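You operate a simulated robot arm through the tools that you are given. There is no shell and no other tool.

Carry out the task below with a simulated robot arm. There is one attempt and no reset: what you move stays moved.

Task
Put things in order on the steel table. At the end: the pink-lidded jar stands where the blue corner guard stood; the blue corner guard from the steel table stands where the brown paper roll stood; the brown paper roll stands where the black wedge stood; the black wedge stands on top of the teal reel; whatever was shut is shut again. Leave all else as you found it, and nothing knocked over.

Only the result counts: the job must be done as asked and must still hold three seconds after the hand-in. Knocking over, shifting, dropping, spilling or breaking anything else fails it.

Robot
A 6-joint arm with a two-finger parallel gripper, fixed in place. Base frame: the origin is at the foot of the arm, x ahead of it, y to its left, z up; the work surface is at about z = 0. Readings come in mm, rad, newtons and seconds.
With the tool pointing down near the work surface it reaches from about 120 to 500 mm from the base axis. Its first joint turns from -1.257 to 1.257 rad. Payload 0.65 kg.
Tool frame: the origin (TCP) lies between the finger pads and is the grasp point; the fingertips stand 25 mm ahead of it; z points along the fingers, y is the line along which they close. The gripper opens to 76 mm. The fingers are 18 mm wide and 10 mm thick; the gripper's body (36 by 78 mm) begins 45 mm behind the TCP.
Orientation is that of the tool frame in the base frame, as [roll, pitch, yaw] about the fixed x, y, z axes, in that order (R = Rz(yaw) Ry(pitch) Rx(roll)). With the fingers straight down and closing along the base's y, the tool's x points along the base's -x, its y along +y and its z along -z.

Tools
- The arm moves only by the tool apply_moves. Its argument "increments" is a list that holds one entry, the list of rows, each a list of 6 numbers: the shift along the base's x, y, z in mm, then the turn, a rotation vector about the base's x, y, z in rad. In form: [[[x, y, z, rx, ry, rz], ...]]. A call has 1 to 20 rows; each row shifts and turns the commanded pose from where the row before left it. "fingers" is the closure in counts, from 0 (fully open) to 255 (shut), set as the call begins (left out, the last holds). Rows are played at 5 a second. More than 50 mm and 0.15 rad between two rows, or a gripper value outside its range, and nothing of the call is played. A pose out of reach is approached as far as the arm can. The call stops where the force on the tool passes 40 N (or 10 N more than at its start, if that is more) or the arm is blocked; 0.2 s more then pass. Each finger travels about 108 mm/s and halts on what it meets, pressing with about 22 N; the grip force reading is that of the motor and also rises with nothing between the fingers. The clock runs only during rows and for 0.2 s after the last one: add rows that do not move to give the fingers time. The reply holds the time, the measured pose of the TCP, the force on the tool along the base axes, the opening and the grip force, in the units named above and with some noise, with the torque about the TCP (base axes, N m) and any sound that the robot's microphone picked up.
- Cameras (640 x 400 px; columns grow to the right, rows downward): "scene" is fixed at [62.1, 274.8, 413.3]; the picture's right is [-0.72, -0.69, 0.00], its down [-0.34, 0.36, -0.87] and it looks along [0.60, -0.63, -0.49] (base axes); focal length 328 px, centre (320, 200). "wrist" rides on the gripper at [58, 11, -81] in the tool frame; the picture's right is [-0.18, 0.98, 0.00], its down [-0.75, -0.14, -0.64] and it looks along [-0.63, -0.12, 0.77] (tool axes); focal length 243 px, centre (320, 200). There is no depth. A picture from a camera that has moved, and an enlarged one, comes with that camera's place and axes in the base frame and with its lens.
- grab_frame(camera): a new picture of that camera. It takes no simulated time.
- inspect(camera, box): a new picture of the part [left, top, right, bottom] of that camera's present view, enlarged. It takes no simulated time.
- sign_off(): hands the job in; it is judged then, once.

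Nothing tells you positions but the pictures and the camera data. Unless the task says otherwise, let go and move clear before handing in.

The tools are called after "Call:" as name(argument=value, ...) on one line, values as JSON. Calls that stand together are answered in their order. apply_moves: Moves the arm, as the interface text tells. Its arguments: {"type":"object","properties":{"increments":{"type":"array","items":{"type":"array","items":{"type":"array","items":{"type":"number"}}}},"fingers":{"type":"number"}},"required":["increments"]} The other tools are called the same way: grab_frame (camera) takes a picture; inspect (camera, box) takes an enlarged picture of a part of a camera's view; sign_off () hands the job in.

At the start:

```text
t: 0.0
position: [256.6, 67.7, 278.1]
tool_rot: [-3.141, 0.001, 3.141]
wrist_force: [0.1, -0.3, -1.1]
moment: [0.0, 0.02, 0.01]
width: 76.2
finger_force: 0.0
```

scene: 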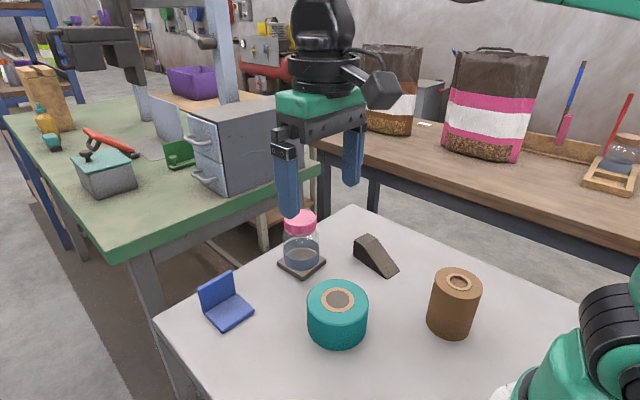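
wrist: 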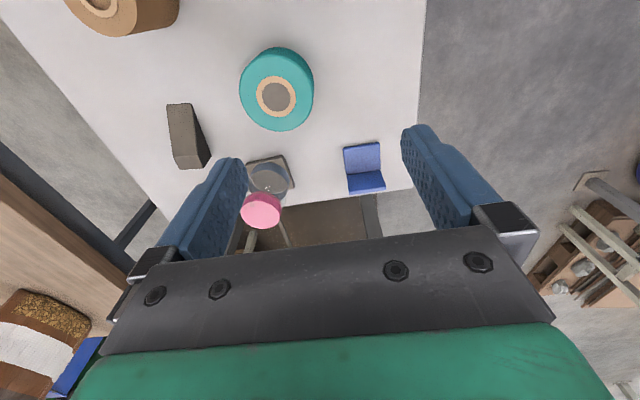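

I can see five items on the pale steel table: the blue corner guard, the jar on a dark square, the teal reel, the black wedge and the brown roll. I'll enlarge each one before moving anything.

Call:
inspect(camera="scene", box=[180, 190, 340, 340])

Call:
inspect(camera="scene", box=[330, 210, 500, 350])

Call:
inspect(camera="wrist", box=[140, 0, 440, 220])

Call:
inspect(camera="scene", box=[0, 60, 320, 260])

```text
2.67 times, centred on (260, 265) of scene
camera zoom: at [62.1, 274.8, 413.3], right [-0.72, -0.69, 0.0], down [-0.34, 0.36, -0.87], along [0.6, -0.63, -0.49], focal length 875 px, centre (480, 27)
```

zoom: 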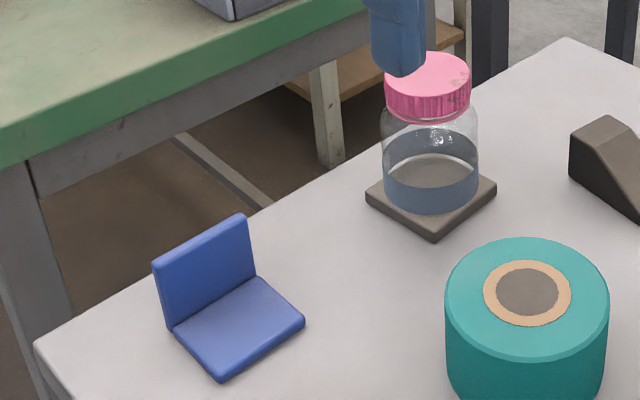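

```text
2.86 times, centred on (415, 280) of scene
camera zoom: at [62.1, 274.8, 413.3], right [-0.72, -0.69, 0.0], down [-0.34, 0.36, -0.87], along [0.6, -0.63, -0.49], focal length 937 px, centre (49, -29)
```

zoom: 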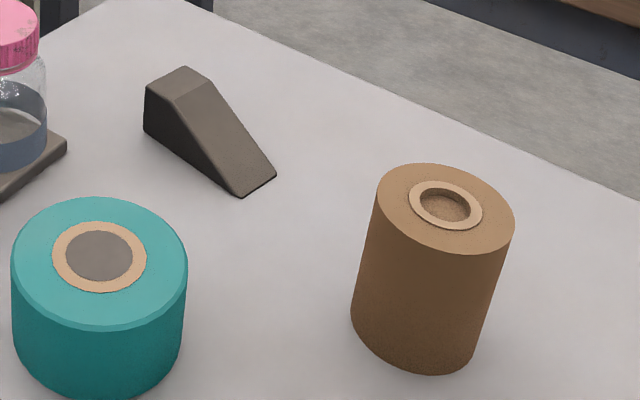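

```text
1.82 times, centred on (290, 110) of wrist
camera zoom: at [197.4, 78.9, 359.2], right [0.18, 0.98, 0.0], down [0.75, -0.14, 0.64], along [0.63, -0.12, -0.77], focal length 441 px, centre (374, 364)
```

zoom: 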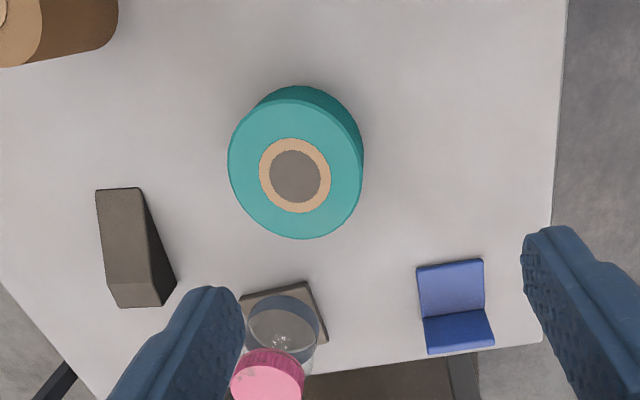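

```text
2.00 times, centred on (160, 160) of scene
camera zoom: at [62.1, 274.8, 413.3], right [-0.72, -0.69, 0.0], down [-0.34, 0.36, -0.87], along [0.6, -0.63, -0.49], focal length 656 px, centre (640, 280)
```

zoom: 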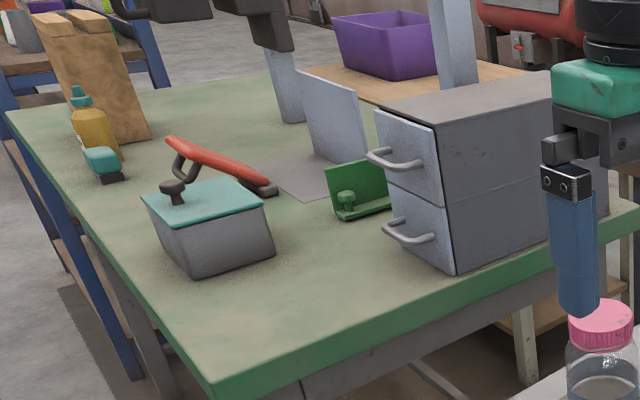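

The plan runs in dependency order: wedge onto the reel, roll to the wedge's spot, guard to the roll's spot, then jar to the guard's spot. First I'll hover near the wedge to measure it better, taking it to be around (325, -150).

Call:
apply_moves(increments=[[[0, -36, -10, 0, 0, 0], [0, -36, -13, 0, 0, 0], [0, -36, -13, 0, 0, 0], [0, -36, -13, 0, 0, 0], [0, -36, -13, 0, 0, 0], [0, -36, -13, 0, 0, 0], [0, 0, 0, 0, 0, 0]]], fingers=0)

Call:
grab_frame(camera="wrist")

Call:
grab_frame(camera="scene")

```text
t: 1.6
position: [256.0, -147.9, 203.5]
tool_rot: [3.142, -0.002, 3.141]
wrist_force: [-1.4, 0.9, 1.4]
moment: [-0.02, 0.02, 0.03]
width: 76.1
finger_force: 0.1
```

```text
taken
camera wrist: at [197.1, -138.1, 284.4], right [0.18, 0.98, 0.0], down [0.75, -0.14, 0.64], along [0.63, -0.12, -0.77], focal length 243 px, centre (320, 200)
```

wrist: 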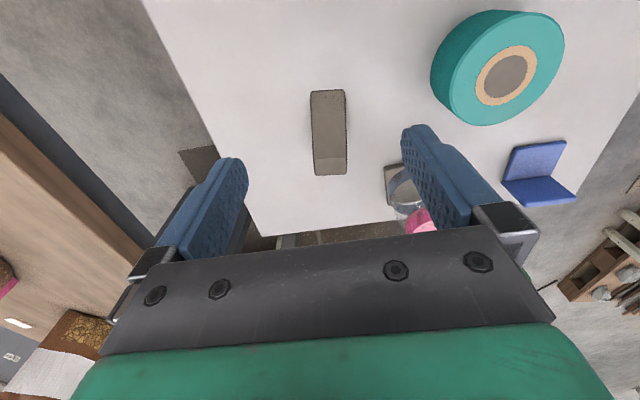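

```text
taken
```

scene: 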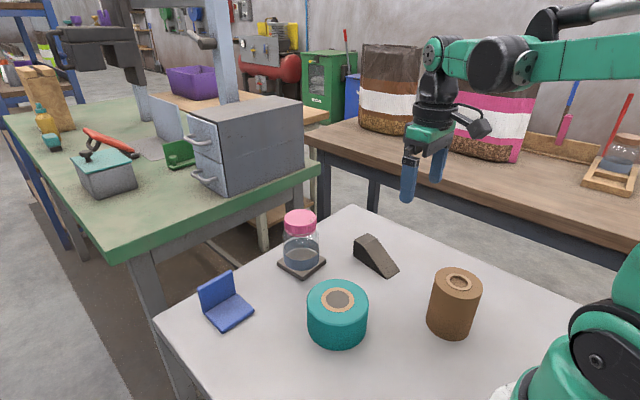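

The wedge is now in clear view from the wrist. I'll enlarge it, the reel and the jar to triangulate their positions.

Call:
inspect(camera="wrist", box=[280, 70, 400, 190])

Call:
inspect(camera="wrist", box=[380, 0, 600, 220])

Call:
inspect(camera="scene", box=[180, 190, 340, 340])

Call:
inspect(camera="scene", box=[280, 260, 400, 360])

```text
3.33 times, centred on (340, 130) of wrist
camera zoom: at [197.1, -138.1, 284.4], right [0.18, 0.98, 0.0], down [0.75, -0.14, 0.64], along [0.63, -0.12, -0.77], focal length 809 px, centre (253, 433)
```

zoom: 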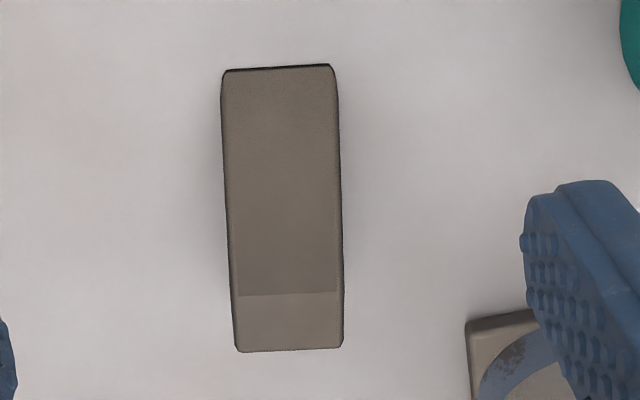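

```text
1.82 times, centred on (490, 110) of wrist
camera zoom: at [197.1, -138.1, 284.4], right [0.18, 0.98, 0.0], down [0.75, -0.14, 0.64], along [0.63, -0.12, -0.77], focal length 441 px, centre (11, 364)
```

zoom: 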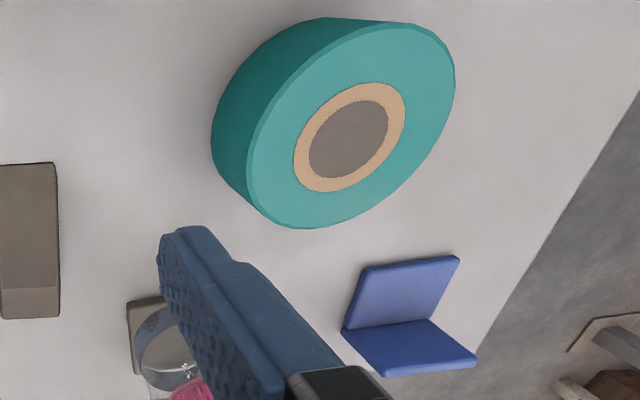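

```text
2.67 times, centred on (260, 265) of scene
camera zoom: at [62.1, 274.8, 413.3], right [-0.72, -0.69, 0.0], down [-0.34, 0.36, -0.87], along [0.6, -0.63, -0.49], focal length 875 px, centre (480, 27)
```

zoom: 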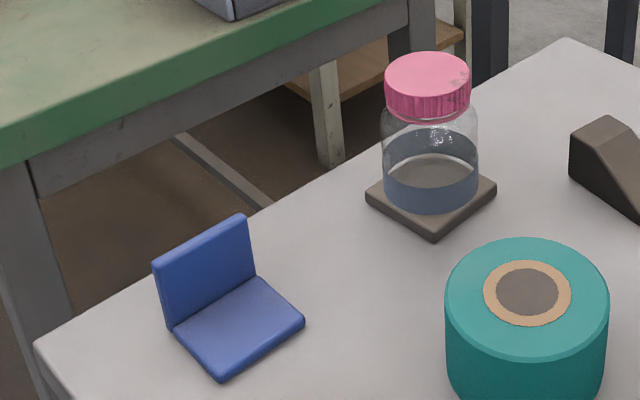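

```text
4.00 times, centred on (340, 310) of scene
camera zoom: at [62.1, 274.8, 413.3], right [-0.72, -0.69, 0.0], down [-0.34, 0.36, -0.87], along [0.6, -0.63, -0.49], focal length 1312 px, centre (240, -240)
```

zoom: 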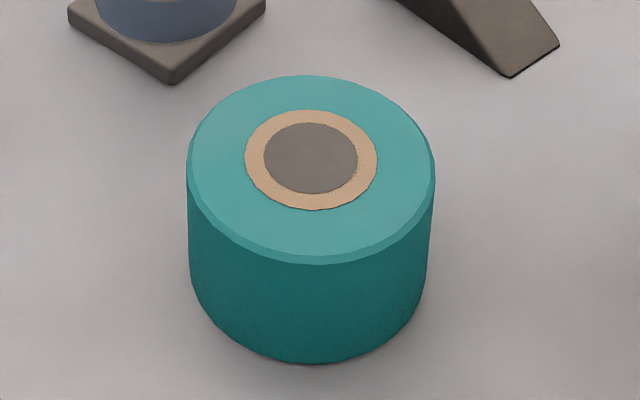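

Triangulation puts the wedge's centre at about (320, -150), turned about -7°. The reel's centre is about (278, 11), with its top near z = 55. I'll align above the wedge and check before going down.

Call:
apply_moves(increments=[[[20, -1, -20, 0, 0, -0.0625], [20, -1, -20, 0, 0, -0.0625], [20, -1, -20, 0, 0, 0], [20, -1, -20, 0, 0, 0], [0, 0, -20, 0, 0, 0], [0, 0, 0, 0, 0, 0]]], fingers=0)

Call:
grab_frame(camera="wrist")

Call:
grab_frame(camera="scene")

```text
t: 3.0
position: [336.1, -151.5, 104.3]
tool_rot: [3.141, 0.001, 3.016]
wrist_force: [0.2, -0.2, 0.5]
moment: [0.03, -0.02, 0.04]
width: 76.3
finger_force: 0.0
```

```text
taken
camera wrist: at [279.6, -134.4, 183.9], right [0.31, 0.95, 0.0], down [0.73, -0.23, 0.64], along [0.61, -0.2, -0.77], focal length 243 px, centre (320, 200)
```

wrist: 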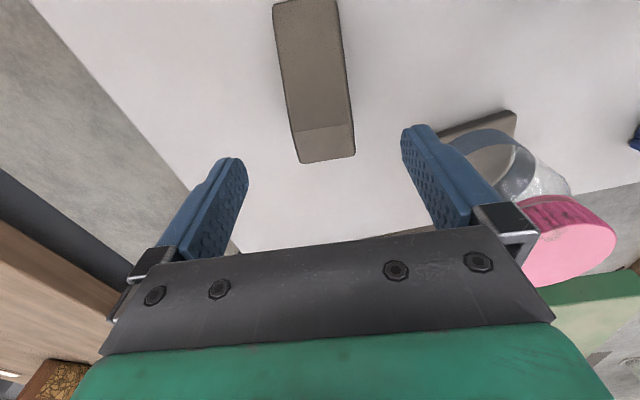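

```text
taken
```

scene: 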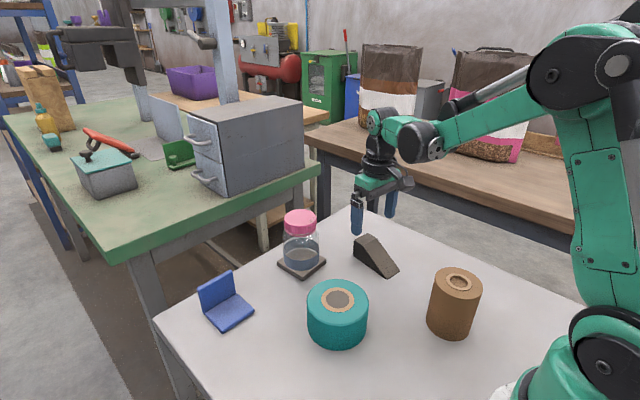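

The wedge is centred between the fingers and aligned. I'll descend to about z = 32 and close on it.

Call:
apply_moves(increments=[[[0, 0, -20, 0, 0, 0], [0, 0, -20, 0, 0, 0], [0, 0, -20, 0, 0, 0], [0, -0.5, -12, 0, 0, 0], [0, 0, 0, 0, 0, 0]]], fingers=0)

Call:
grab_frame(camera="wrist")

Call:
inspect(camera="scene", box=[310, 160, 470, 300])

```text
t: 4.2
position: [335.9, -151.6, 30.9]
tool_rot: [-3.141, 0.001, 3.017]
wrist_force: [0.0, -0.8, 0.4]
moment: [-0.02, 0.0, 0.03]
width: 75.9
finger_force: 0.0
```

```text
taken
camera wrist: at [279.4, -134.7, 111.9], right [0.31, 0.95, 0.0], down [0.73, -0.23, 0.64], along [0.61, -0.2, -0.77], focal length 243 px, centre (320, 200)
```

wrist: 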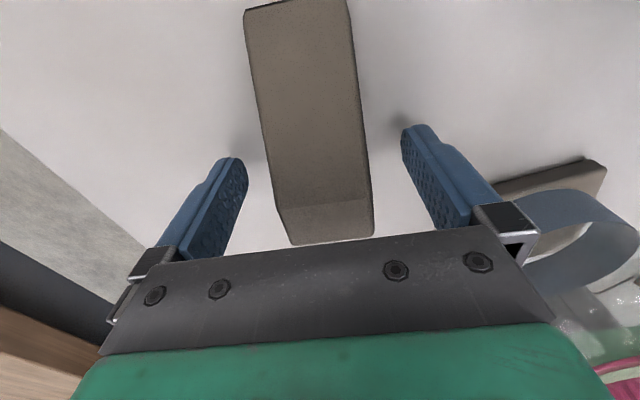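

```text
2.86 times, centred on (390, 230) of scene
camera zoom: at [62.1, 274.8, 413.3], right [-0.72, -0.69, 0.0], down [-0.34, 0.36, -0.87], along [0.6, -0.63, -0.49], focal length 937 px, centre (120, 114)
```

zoom: 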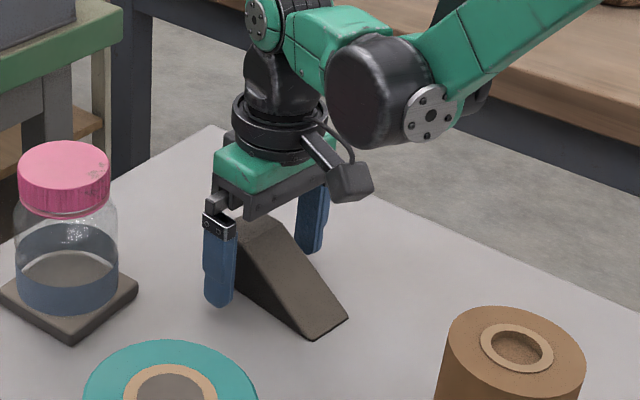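

The fingers straddle the wedge with room to spare. I'll close on it now.

Call:
apply_moves(increments=[[[0, 0, 0, 0, 0, 0], [0, 0, 0, 0, 0, 0], [0, 0, 0, 0, 0, 0], [0, 0, 0, 0, 0, 0]]], fingers=255)

Call:
grab_frame(camera="wrist")

```text
t: 5.2
position: [335.2, -151.9, 31.7]
tool_rot: [3.142, 0.0, 3.015]
wrist_force: [0.5, 0.0, -0.1]
moment: [-0.03, -0.03, -0.05]
width: 39.8
finger_force: 21.7
```

```text
taken
camera wrist: at [279.4, -134.7, 112.1], right [0.31, 0.95, 0.0], down [0.73, -0.23, 0.64], along [0.61, -0.2, -0.77], focal length 243 px, centre (320, 200)
```

wrist: 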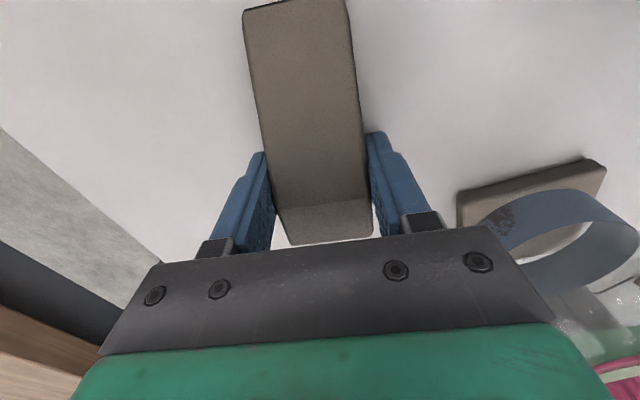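

Gripped with a 39.8 mm opening. I'll lift it straight up and carry it over to the reel.

Call:
apply_moves(increments=[[[0, 0, 10, 0, 0, 0], [0, 0, 20, 0, 0, 0], [0, 0, 25, 0, 0, 0], [0, 0, 25, 0, 0, 0], [-6, 23, 0, 0, 0, 0], [-6, 23, 0, 0, 0, 0], [-6, 23, 0, 0, 0, 0], [-6, 23, 0, 0, 0, 0], [-6, 23, 0, 0, 0, 0], [-6, 23, 0, 0, 0, 0], [-6, 22.7, 0, 0, 0, 0], [0, 0, 0, 0, 0, 0], [0, 0, 0, 0, 0, 0]]])

Call:
grab_frame(camera="wrist")

Call:
grab_frame(camera="scene")

Call:
inspect(camera="scene", box=[260, 220, 420, 360])

```text
t: 8.0
position: [293.1, 8.4, 111.3]
tool_rot: [3.141, -0.001, 3.015]
wrist_force: [0.1, -0.4, -2.0]
moment: [0.01, 0.01, -0.01]
width: 39.7
finger_force: 22.1
```

```text
taken
camera wrist: at [236.4, 26.9, 192.3], right [0.31, 0.95, 0.0], down [0.73, -0.23, 0.64], along [0.61, -0.2, -0.77], focal length 243 px, centre (320, 200)
```

wrist: 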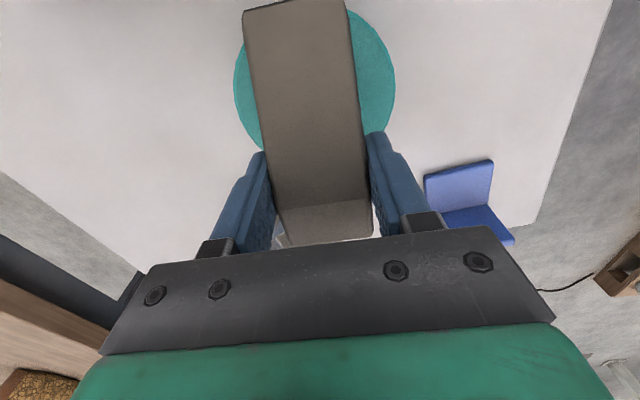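

```text
taken
```

scene: 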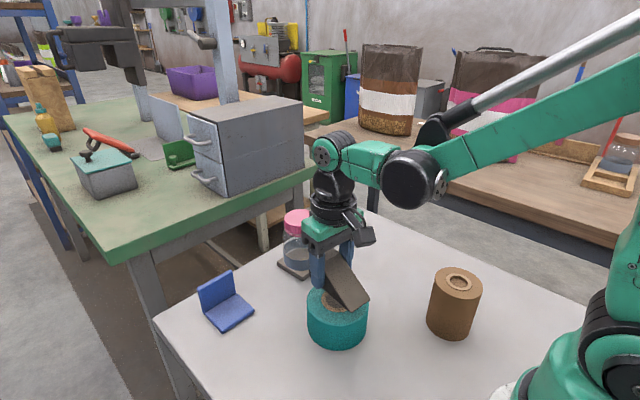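

```text
2.86 times, centred on (340, 290) of scene
camera zoom: at [62.1, 274.8, 413.3], right [-0.72, -0.69, 0.0], down [-0.34, 0.36, -0.87], along [0.6, -0.63, -0.49], focal length 937 px, centre (263, -57)
```

zoom: 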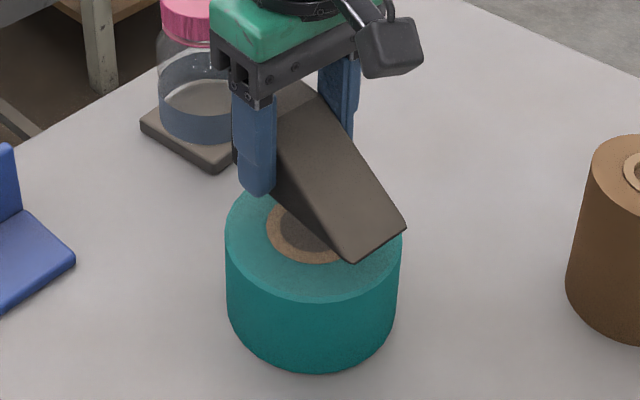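

The wedge hangs level above the reel. I'll lower it gently until I feel contact.

Call:
apply_moves(increments=[[[0, 0, -10, 0, 0, 0], [0, 0, -8, 0, 0, 0], [0, 0, -3, 0, 0, 0], [0, 0, 0, 0, 0, 0]]])

Call:
inspect(camera="scene", box=[260, 220, 420, 360])

```text
t: 9.0
position: [293.6, 9.5, 92.3]
tool_rot: [-3.141, 0.001, 3.016]
wrist_force: [0.5, -0.2, -1.5]
moment: [-0.01, 0.0, 0.01]
width: 39.3
finger_force: 21.7
```

```text
2.86 times, centred on (340, 290) of scene
camera zoom: at [62.1, 274.8, 413.3], right [-0.72, -0.69, 0.0], down [-0.34, 0.36, -0.87], along [0.6, -0.63, -0.49], focal length 937 px, centre (263, -57)
```

zoom: 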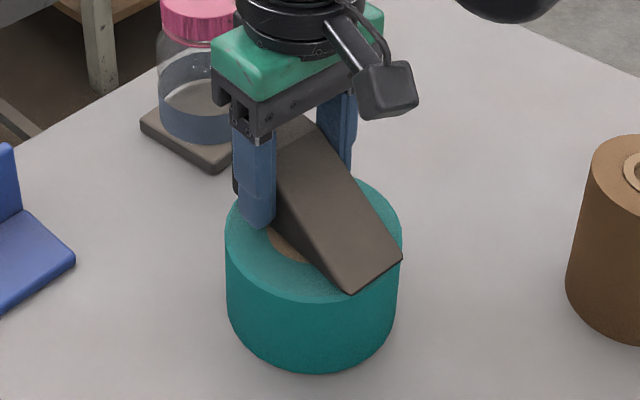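

Call:
apply_moves(increments=[[[0, 0, -1, 0, 0, 0], [0, 0, -1, 0, 0, 0], [0, 0, 0, 0, 0, 0]]])

Call:
apply_moves(increments=[[[0, 0, -1, 0, 0, 0], [0, 0, 0, 0, 0, 0]]])

Call:
apply_moves(increments=[[[0, 0, -1, 0, 0, 0], [0, 0, 0, 0, 0, 0]]])

```text
t: 9.8
position: [293.2, 8.9, 87.9]
tool_rot: [-3.141, 0.0, 3.015]
wrist_force: [-0.1, 0.0, -1.0]
moment: [0.01, 0.01, 0.01]
width: 39.5
finger_force: 22.0
```

```text
t: 10.4
position: [293.5, 7.6, 86.7]
tool_rot: [3.141, 0.001, 3.016]
wrist_force: [0.5, -0.6, -1.5]
moment: [0.0, 0.03, -0.02]
width: 39.8
finger_force: 21.8
```

```text
t: 11.0
position: [292.2, 8.5, 86.6]
tool_rot: [3.141, -0.001, 3.017]
wrist_force: [0.4, -0.5, 1.0]
moment: [0.0, 0.03, -0.02]
width: 39.8
finger_force: 21.9
```

The force is close to turning over. I'll take it down in one or two more small steps.

Call:
apply_moves(increments=[[[0, 0, -1, 0, 0, 0], [0, 0, 0, 0, 0, 0]]])

Call:
inspect(camera="scene", box=[280, 240, 400, 350])

```text
t: 11.6
position: [293.7, 8.0, 86.2]
tool_rot: [-3.141, -0.001, 3.018]
wrist_force: [-0.2, 1.3, 27.8]
moment: [-0.05, 0.08, -0.04]
width: 39.8
finger_force: 21.8
```

```text
3.64 times, centred on (340, 295) of scene
camera zoom: at [62.1, 274.8, 413.3], right [-0.72, -0.69, 0.0], down [-0.34, 0.36, -0.87], along [0.6, -0.63, -0.49], focal length 1193 px, centre (247, -146)
```

zoom: 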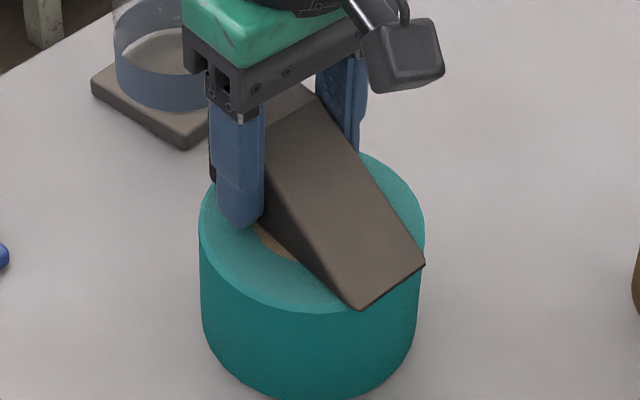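

Firm contact. I'll back off slightly to relieve the load, release, then rise clear.

Call:
apply_moves(increments=[[[0, 0, 0.8, 0, 0, 0], [0, 0, 0, 0, 0, 0]]])

Call:
apply_moves(increments=[[[0, 0, 0, 0, 0, 0], [0, 0, 0, 0, 0, 0], [0, 0, 0, 0, 0, 0], [0, 0, 20, 0, 0, 0], [0, 0, 30, 0, 0, 0], [0, 0, 30, 0, 0, 0], [0, 0, 0, 0, 0, 0]]], fingers=0)

Call:
inspect(camera="scene", box=[260, 220, 420, 360])

Call:
grab_frame(camera="wrist")

```text
t: 12.2
position: [292.3, 6.8, 87.1]
tool_rot: [3.141, -0.001, 3.015]
wrist_force: [0.4, 0.5, -1.2]
moment: [-0.01, 0.0, 0.01]
width: 39.7
finger_force: 22.4
```

```text
t: 13.8
position: [293.1, 8.1, 167.6]
tool_rot: [3.141, 0.0, 3.015]
wrist_force: [-0.8, 0.1, 0.0]
moment: [0.03, -0.05, -0.01]
width: 75.9
finger_force: 0.1
```

```text
2.86 times, centred on (340, 290) of scene
camera zoom: at [62.1, 274.8, 413.3], right [-0.72, -0.69, 0.0], down [-0.34, 0.36, -0.87], along [0.6, -0.63, -0.49], focal length 937 px, centre (263, -57)
```

zoom: 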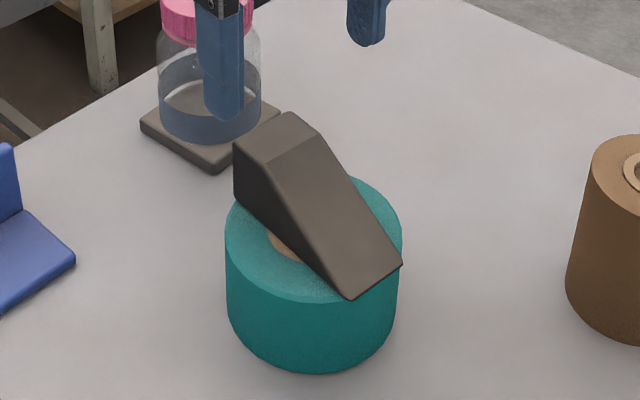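

```text
taken
camera wrist: at [237.2, 26.2, 247.7], right [0.31, 0.95, 0.0], down [0.73, -0.23, 0.64], along [0.61, -0.2, -0.77], focal length 243 px, centre (320, 200)
```

wrist: 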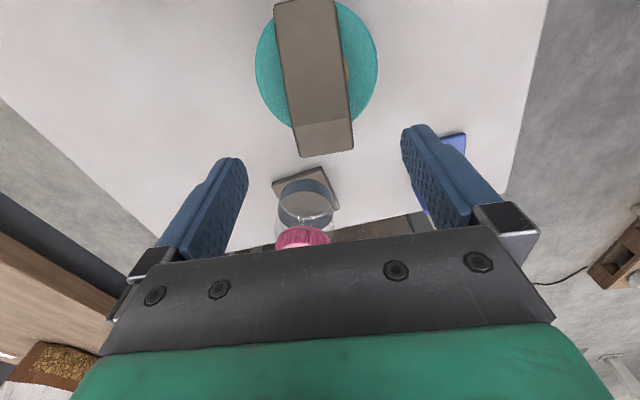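

The wedge rests squarely on the reel. Next I'll hover by the brown roll, near (157, -107), to measure it before grasping.

Call:
apply_moves(increments=[[[-20.5, -19.2, 5, 0, 0, 0.025], [-20.5, -19.2, 5, 0, 0, 0.025], [-20.5, -19.2, 5, 0, 0, 0.025], [-20.5, -19.2, 5, 0, 0, 0.025], [-20.5, -19.2, 0, 0, 0, 0.025], [-20.5, -19.2, 0, 0, 0, 0], [0, 0, 0, 0, 0, 0]]], fingers=0)

Call:
grab_frame(camera="wrist")

Call:
grab_frame(camera="scene")

```text
t: 15.4
position: [170.2, -106.7, 186.2]
tool_rot: [3.141, -0.002, -3.141]
wrist_force: [-1.0, 0.1, 0.3]
moment: [0.02, 0.03, 0.0]
width: 75.9
finger_force: 0.1
```

```text
taken
camera wrist: at [112.1, -95.9, 267.3], right [0.18, 0.98, 0.0], down [0.75, -0.14, 0.64], along [0.63, -0.12, -0.77], focal length 243 px, centre (320, 200)
```

wrist: 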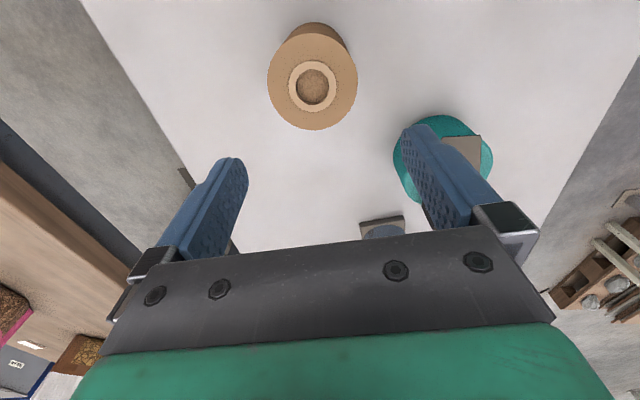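

```text
taken
```

scene: 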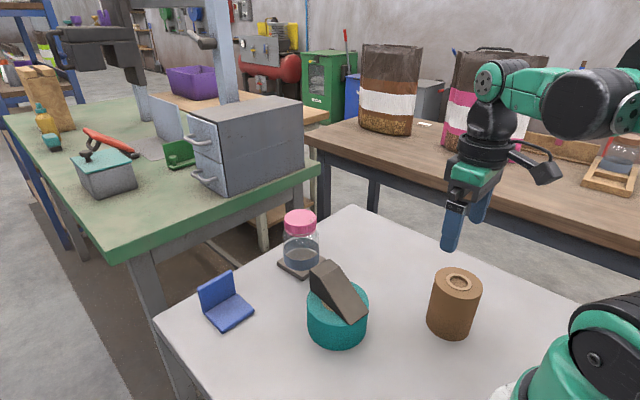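

Call:
inspect(camera="wrist", box=[240, 0, 400, 150])

Call:
inspect(camera="scene", box=[400, 250, 520, 350])

```text
2.67 times, centred on (320, 75) of wrist
camera zoom: at [112.1, -95.9, 267.3], right [0.18, 0.98, 0.0], down [0.75, -0.14, 0.64], along [0.63, -0.12, -0.77], focal length 647 px, centre (320, 533)
```

zoom: 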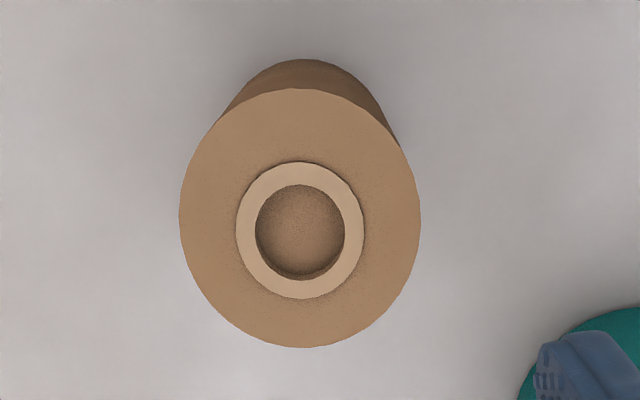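

```text
4.00 times, centred on (460, 300) of scene
camera zoom: at [62.1, 274.8, 413.3], right [-0.72, -0.69, 0.0], down [-0.34, 0.36, -0.87], along [0.6, -0.63, -0.49], focal length 1312 px, centre (-240, -200)
```

zoom: 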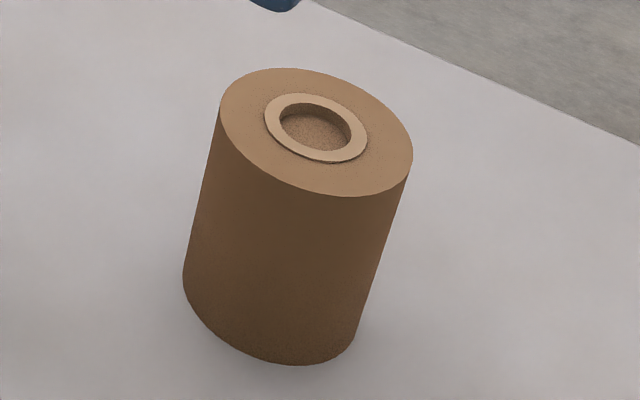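

The roll's centre comes out at about (158, -110), with a diameter near 64 and a height near 85. I'll centre over it and come down partway to check the clearance.

Call:
apply_moves(increments=[[[-12, -3, -10, 0, 0, 0], [0, 0, -20, 0, 0, 0], [0, 0, -16, 0, 0, 0], [0, 0, 0, 0, 0, 0]]], fingers=0)

Call:
grab_frame(camera="wrist")

Call:
inspect(camera="scene", box=[380, 180, 540, 350])

```text
t: 16.4
position: [157.9, -109.3, 140.9]
tool_rot: [-3.14, 0.0, -3.142]
wrist_force: [0.7, 0.1, 0.4]
moment: [0.03, -0.02, 0.03]
width: 76.2
finger_force: 0.0
```

```text
taken
camera wrist: at [100.1, -99.3, 220.7], right [0.18, 0.98, 0.0], down [0.75, -0.14, 0.64], along [0.63, -0.12, -0.77], focal length 243 px, centre (320, 200)
```

wrist: 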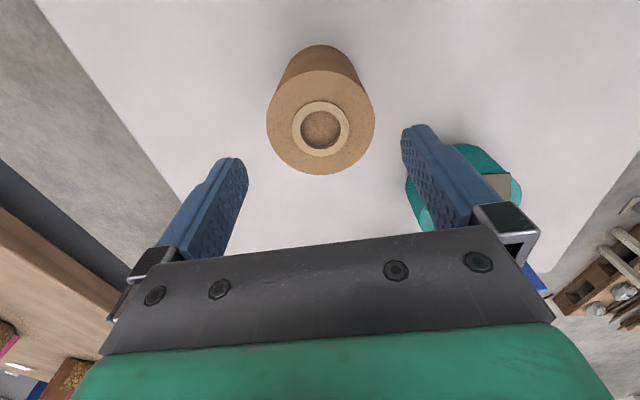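

```text
2.35 times, centred on (460, 265) of scene
camera zoom: at [62.1, 274.8, 413.3], right [-0.72, -0.69, 0.0], down [-0.34, 0.36, -0.87], along [0.6, -0.63, -0.49], focal length 772 px, centre (-9, 47)
```

zoom: 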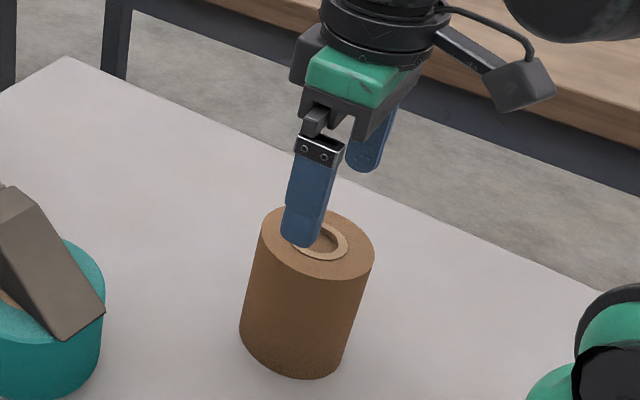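

The ring's centre recomputes to (158.2, -109.5), which matches the TCP. I'll descend around the roll to z ≈ 55.

Call:
apply_moves(increments=[[[0, 0, -15, 0, 0, 0], [0, 0, -12, 0, 0, 0], [0, 0, -8, 0, 0, 0], [0, 0, -8, 0, 0, 0], [0, 0, 0, 0, 0, 0]]], fingers=0)

Call:
grab_frame(camera="wrist")

Call:
inspect(camera="scene", box=[380, 180, 540, 350])

```text
t: 17.6
position: [159.1, -110.0, 97.4]
tool_rot: [-3.141, 0.001, 3.141]
wrist_force: [0.5, 0.0, 0.6]
moment: [0.0, -0.02, 0.02]
width: 76.0
finger_force: 0.1
```

```text
taken
camera wrist: at [100.1, -99.5, 177.8], right [0.18, 0.98, 0.0], down [0.75, -0.14, 0.64], along [0.63, -0.12, -0.77], focal length 243 px, centre (320, 200)
```

wrist: 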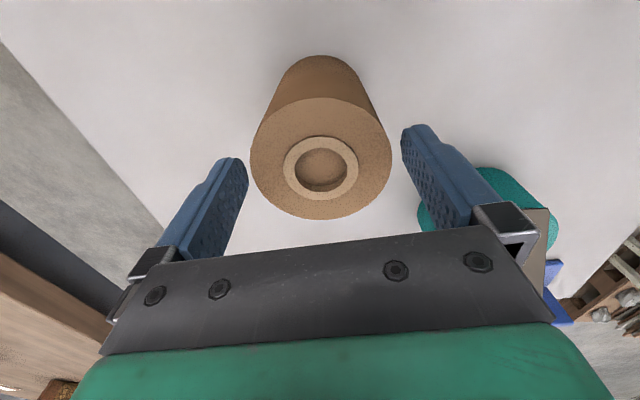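

```text
2.35 times, centred on (460, 265) of scene
camera zoom: at [62.1, 274.8, 413.3], right [-0.72, -0.69, 0.0], down [-0.34, 0.36, -0.87], along [0.6, -0.63, -0.49], focal length 772 px, centre (-9, 47)
```

zoom: 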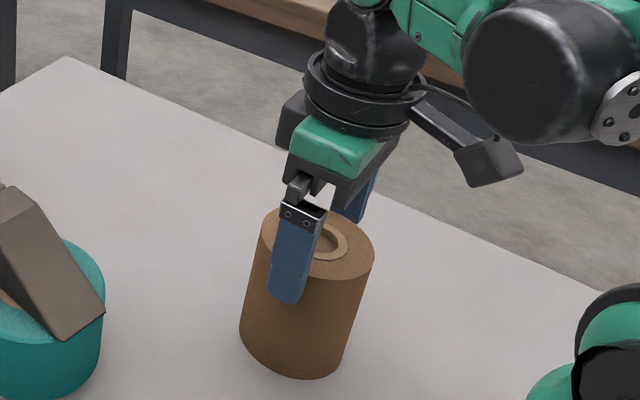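

Call:
apply_moves(increments=[[[0, 0, -14, 0, 0, 0], [0, 0, -14, 0, 0, 0], [0, 0, -13, 0, 0, 0], [0, 0, 0, 0, 0, 0]]], fingers=0)

Call:
grab_frame(camera="wrist")

Call:
inspect(camera="scene", box=[380, 180, 540, 350])

```text
t: 18.6
position: [157.1, -109.4, 56.4]
tool_rot: [3.14, 0.001, 3.141]
wrist_force: [1.1, 0.4, 0.1]
moment: [-0.01, -0.02, -0.02]
width: 76.2
finger_force: 0.1
```

```text
taken
camera wrist: at [100.2, -99.0, 137.4], right [0.18, 0.98, 0.0], down [0.75, -0.14, 0.64], along [0.63, -0.12, -0.77], focal length 243 px, centre (320, 200)
```

wrist: 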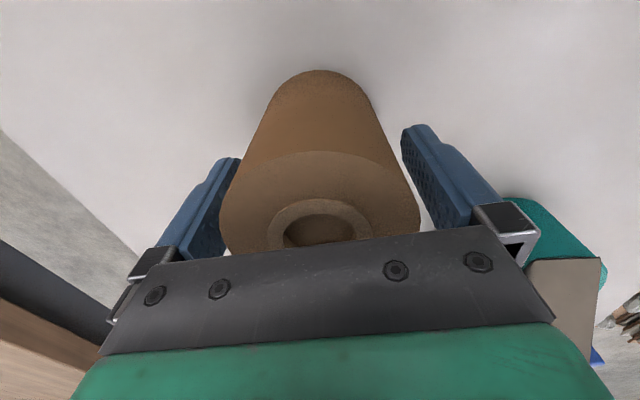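

```text
2.35 times, centred on (460, 265) of scene
camera zoom: at [62.1, 274.8, 413.3], right [-0.72, -0.69, 0.0], down [-0.34, 0.36, -0.87], along [0.6, -0.63, -0.49], focal length 772 px, centre (-9, 47)
```

zoom: 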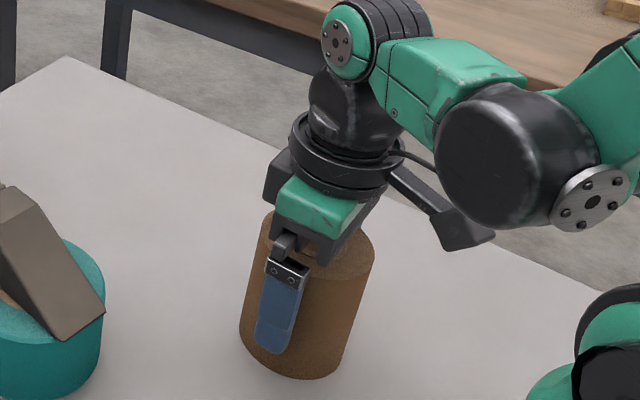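

Both fingers are either side of the roll without touching it. I'll close the grip.

Call:
apply_moves(increments=[[[0, 0, 0, 0, 0, 0], [0, 0, 0, 0, 0, 0], [0, 0, 0, 0, 0, 0]]], fingers=255)

Call:
apply_moves(increments=[[[0, 0, 5, 0, 0, 0], [0, 0, 10, 0, 0, 0], [0, 0, 0, 0, 0, 0]]])

Call:
inspect(camera="scene", box=[380, 180, 540, 350])

```text
t: 19.4
position: [158.7, -110.5, 57.6]
tool_rot: [-3.141, 0.001, -3.14]
wrist_force: [-0.1, 0.6, 0.9]
moment: [0.02, 0.04, 0.0]
width: 63.8
finger_force: 21.4
```

```text
t: 20.2
position: [159.4, -109.2, 72.2]
tool_rot: [3.141, -0.001, -3.141]
wrist_force: [-0.3, 0.7, -2.2]
moment: [0.0, 0.01, -0.02]
width: 63.4
finger_force: 21.4
```

```text
2.35 times, centred on (460, 265) of scene
camera zoom: at [62.1, 274.8, 413.3], right [-0.72, -0.69, 0.0], down [-0.34, 0.36, -0.87], along [0.6, -0.63, -0.49], focal length 772 px, centre (-9, 47)
```

zoom: 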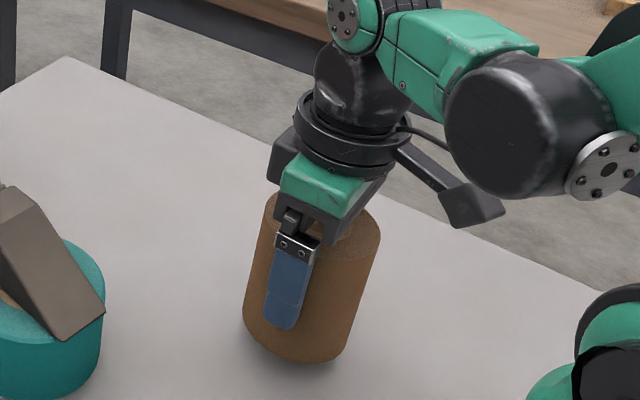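

The roll is held firmly and upright. I'll carry it to the wedge's former centre at (320.5, -150).

Call:
apply_moves(increments=[[[0, 0, 12, 0, 0, 0], [27, -6.7, 0, 0, 0, 0], [27, -6.7, 0, 0, 0, 0], [27, -6.7, 0, 0, 0, 0], [27, -6.7, 0, 0, 0, 0], [27, -6.7, 0, 0, 0, 0], [27.1, -6.8, 0, 0, 0, 0], [0, 0, 0, 0, 0, 0], [0, 0, -12, 0, 0, 0], [0, 0, -8, 0, 0, 0], [0, 0, 0, 0, 0, 0]]])

Call:
grab_frame(camera="wrist")

Call:
inspect(camera="scene", box=[310, 160, 470, 330])

```text
t: 22.6
position: [320.3, -150.0, 63.1]
tool_rot: [3.141, 0.0, -3.141]
wrist_force: [-0.8, -0.2, -1.3]
moment: [0.0, -0.02, -0.02]
width: 63.3
finger_force: 21.9
```

```text
taken
camera wrist: at [262.3, -139.4, 143.9], right [0.18, 0.98, 0.0], down [0.75, -0.14, 0.64], along [0.63, -0.12, -0.77], focal length 243 px, centre (320, 200)
```

wrist: 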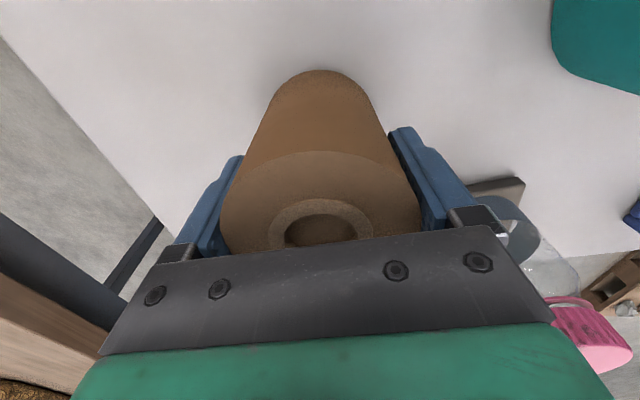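

```text
2.35 times, centred on (390, 245) of scene
camera zoom: at [62.1, 274.8, 413.3], right [-0.72, -0.69, 0.0], down [-0.34, 0.36, -0.87], along [0.6, -0.63, -0.49], focal length 772 px, centre (155, 94)
```

zoom: 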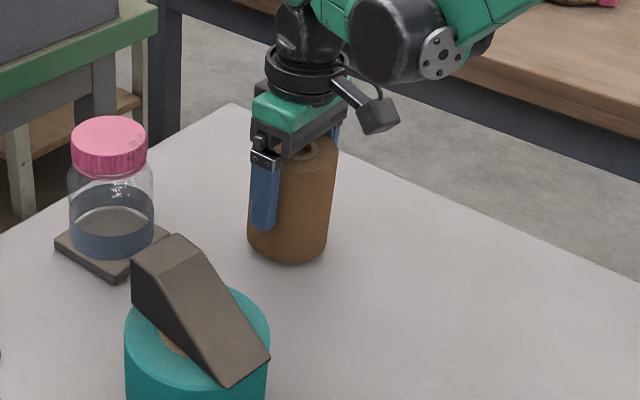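

Bookkeeping says about 7 mm remains to the table. I'll lower it gently.

Call:
apply_moves(increments=[[[0, 0, -3, 0, 0, 0], [0, 0, -2, 0, 0, 0], [0, 0, -1, 0, 0, 0], [0, 0, 0, 0, 0, 0]]])

Call:
apply_moves(increments=[[[0, 0, -0.7, 0, 0, 0], [0, 0, 0, 0, 0, 0]]])

```text
t: 23.6
position: [321.6, -150.6, 58.6]
tool_rot: [3.142, 0.0, 3.141]
wrist_force: [-1.0, -0.1, -1.7]
moment: [0.0, -0.02, 0.0]
width: 63.3
finger_force: 21.6
```

```text
t: 24.2
position: [320.8, -150.0, 57.3]
tool_rot: [-3.141, 0.001, -3.141]
wrist_force: [-0.3, 0.5, -1.2]
moment: [0.0, 0.02, -0.01]
width: 63.8
finger_force: 21.9
```

Call:
apply_moves(increments=[[[0, 0, -0.5, 0, 0, 0], [0, 0, 0, 0, 0, 0]]])

```text
t: 24.8
position: [321.2, -150.6, 57.0]
tool_rot: [3.141, 0.0, -3.141]
wrist_force: [-1.2, -0.4, 17.0]
moment: [-0.01, 0.0, -0.16]
width: 63.4
finger_force: 21.9
```

The roll is on the table. I'll ease off, release and rise straight up.

Call:
apply_moves(increments=[[[0, 0, 0.4, 0, 0, 0], [0, 0, 0, 0, 0, 0]]])

Call:
apply_moves(increments=[[[0, 0, 0, 0, 0, 0], [0, 0, 0, 0, 0, 0], [0, 0, 0, 0, 0, 0], [0, 0, 15, 0, 0, 0], [0, 0, 25, 0, 0, 0], [0, 0, 30, 0, 0, 0], [0, 0, 30, 0, 0, 0], [0, 0, 0, 0, 0, 0]]], fingers=0)

Call:
grab_frame(camera="wrist")

Call:
grab_frame(camera="scene")

```text
t: 25.4
position: [321.2, -150.2, 56.0]
tool_rot: [3.141, 0.0, 3.139]
wrist_force: [0.8, -0.8, -1.9]
moment: [0.02, -0.02, 0.0]
width: 63.7
finger_force: 22.2
```

```text
t: 27.2
position: [320.5, -150.7, 155.5]
tool_rot: [3.14, 0.0, -3.141]
wrist_force: [0.0, 0.1, 0.8]
moment: [0.04, -0.01, -0.01]
width: 76.0
finger_force: 0.1
```

```text
taken
camera wrist: at [262.8, -139.2, 236.6], right [0.18, 0.98, 0.0], down [0.75, -0.14, 0.64], along [0.63, -0.12, -0.77], focal length 243 px, centre (320, 200)
```

wrist: 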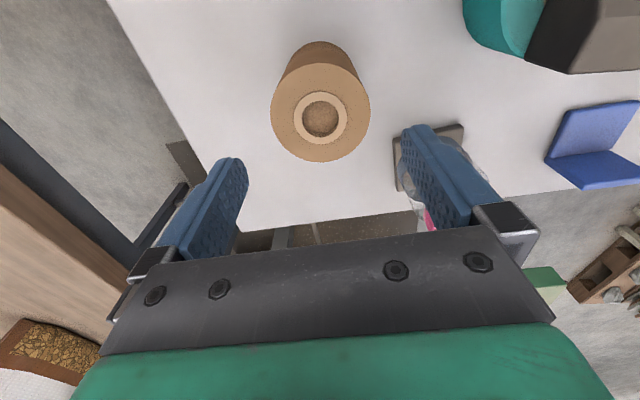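

```text
taken
```

scene: 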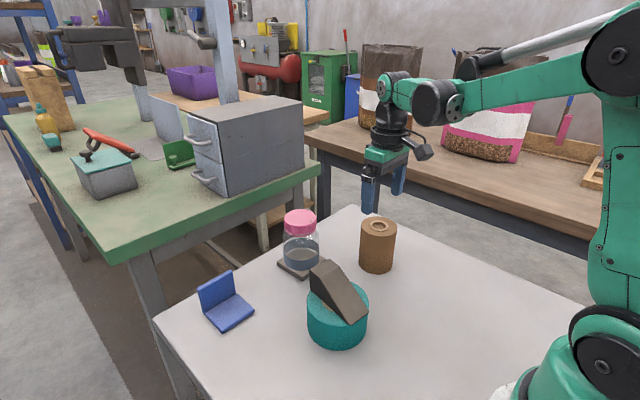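

The roll now stands where the wedge was. Next I'll go to a view over the blue corner guard to measure its yaw and plate thickness.

Call:
apply_moves(increments=[[[0, 0, 25, 0, 0, 0], [5, 40, 0, 0, 0, 0], [5, 40, 0, 0, 0, 0], [5, 40, 0, 0, 0, 0], [5, 40, 0, 0, 0, 0], [5, 40, 0, 0, 0, 0], [5, 40, 0, 0, 0, 0], [0, 0, 0, 0, 0, 0]]], fingers=0)

Call:
grab_frame(camera="wrist")

Call:
grab_frame(camera="scene")

```text
t: 29.0
position: [350.8, 91.0, 181.4]
tool_rot: [-3.141, -0.002, -3.141]
wrist_force: [0.4, 0.4, 0.8]
moment: [0.01, 0.0, 0.0]
width: 76.0
finger_force: 0.0
```

```text
taken
camera wrist: at [293.0, 100.5, 261.4], right [0.18, 0.98, 0.0], down [0.75, -0.14, 0.64], along [0.63, -0.12, -0.77], focal length 243 px, centre (320, 200)
```

wrist: 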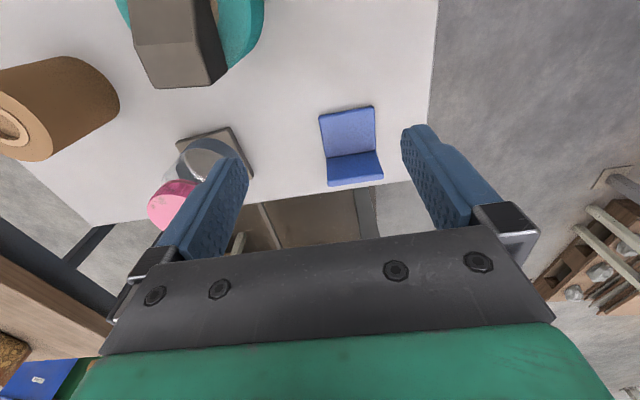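

```text
taken
```

scene: 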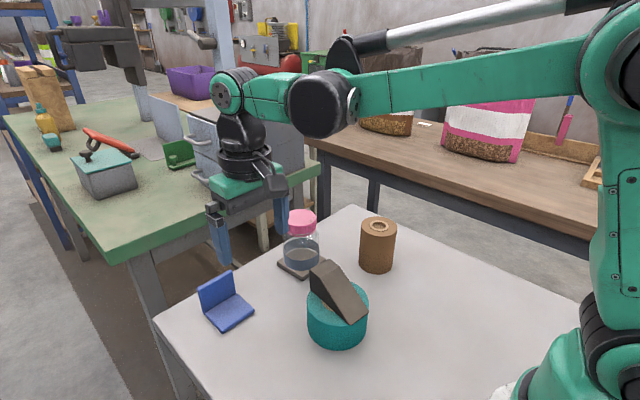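

Call:
inspect(camera="wrist", box=[300, 90, 400, 200])

Call:
inspect(camera="scene", box=[180, 250, 270, 340])

Call:
inspect(camera="wrist", box=[130, 100, 270, 250])

```text
3.64 times, centred on (350, 145) of wrist
camera zoom: at [293.0, 100.5, 261.4], right [0.18, 0.98, 0.0], down [0.75, -0.14, 0.64], along [0.63, -0.12, -0.77], focal length 882 px, centre (211, 400)
```

zoom: 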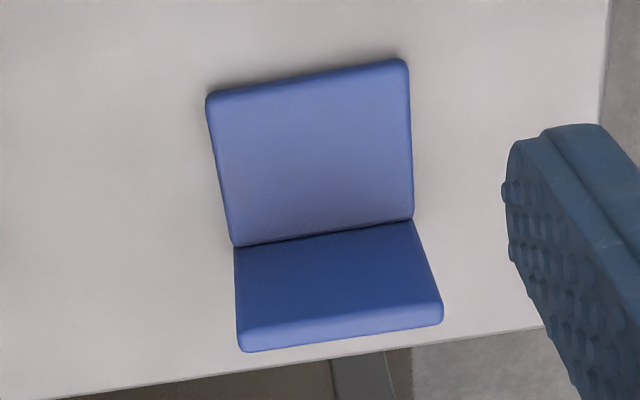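

```text
4.44 times, centred on (225, 295) of scene
camera zoom: at [62.1, 274.9, 413.3], right [-0.72, -0.69, 0.0], down [-0.34, 0.36, -0.87], along [0.6, -0.63, -0.49], focal length 1458 px, centre (742, -222)
```

zoom: 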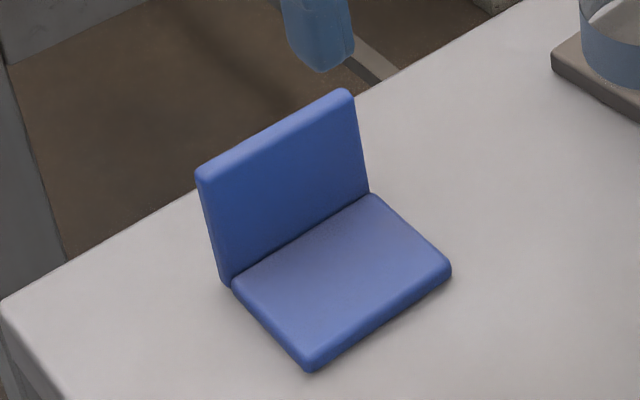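

```text
2.67 times, centred on (200, 175) of wrist
camera zoom: at [293.0, 100.5, 261.4], right [0.18, 0.98, 0.0], down [0.75, -0.14, 0.64], along [0.63, -0.12, -0.77], focal length 647 px, centre (640, 267)
```

zoom: 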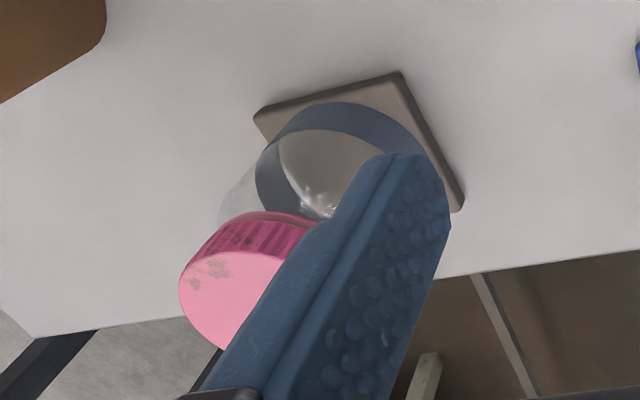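

The guard's footprint runs x ≈ 388–448, y ≈ 81.5–139.5, so its centre is about (418.5, 110.5). The upright plate is at x ≈ 443. I'll turn the gripper 90° so it can pinch that plate through its thickness, and move above it.

Call:
apply_moves(increments=[[[8.4, 1.87, -2.7, 0, 0, -0.1439], [8.4, 1.87, -2.7, 0, 0, -0.1439], [8.4, 1.87, -2.7, 0, 0, -0.1439], [8.4, 1.87, -2.7, 0, 0, -0.1439], [8.4, 1.87, -2.7, 0, 0, -0.1439], [8.4, 1.87, -2.7, 0, 0, -0.1439], [8.4, 1.87, -2.7, 0, 0, -0.1439], [8.4, 1.87, -2.7, 0, 0, -0.1439], [8.4, 1.87, -2.7, 0, 0, -0.1439], [8.4, 1.87, -2.7, 0, 0, -0.1439], [8.4, 1.87, -2.7, 0, 0, -0.1439], [0, 0, 0, 0, 0, 0]]], fingers=0)

Call:
grab_frame(camera="wrist")

Call:
grab_frame(camera="scene")

```text
t: 31.6
position: [444.2, 111.2, 151.3]
tool_rot: [3.141, 0.002, 1.557]
wrist_force: [-0.6, 0.1, 0.8]
moment: [0.01, -0.03, -0.02]
width: 76.0
finger_force: 0.1
```

```text
taken
camera wrist: at [454.7, 168.5, 232.2], right [0.98, -0.2, 0.0], down [-0.15, -0.75, 0.64], along [-0.13, -0.63, -0.77], focal length 243 px, centre (320, 200)
```

wrist: 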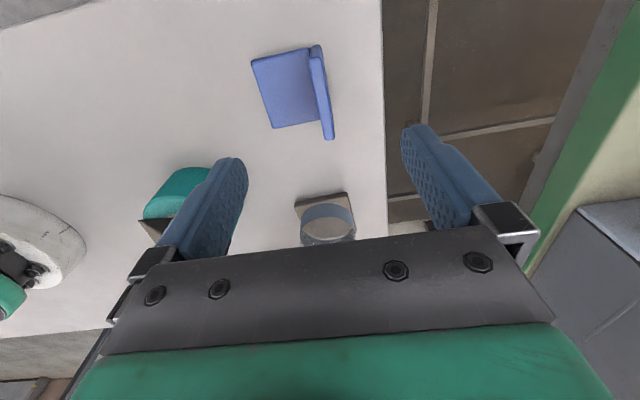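

```text
taken
```

scene: 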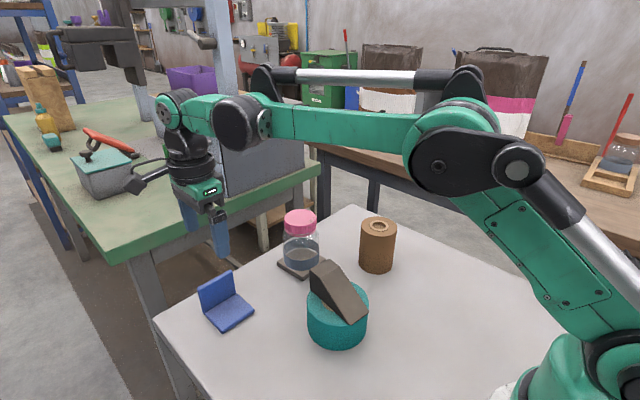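

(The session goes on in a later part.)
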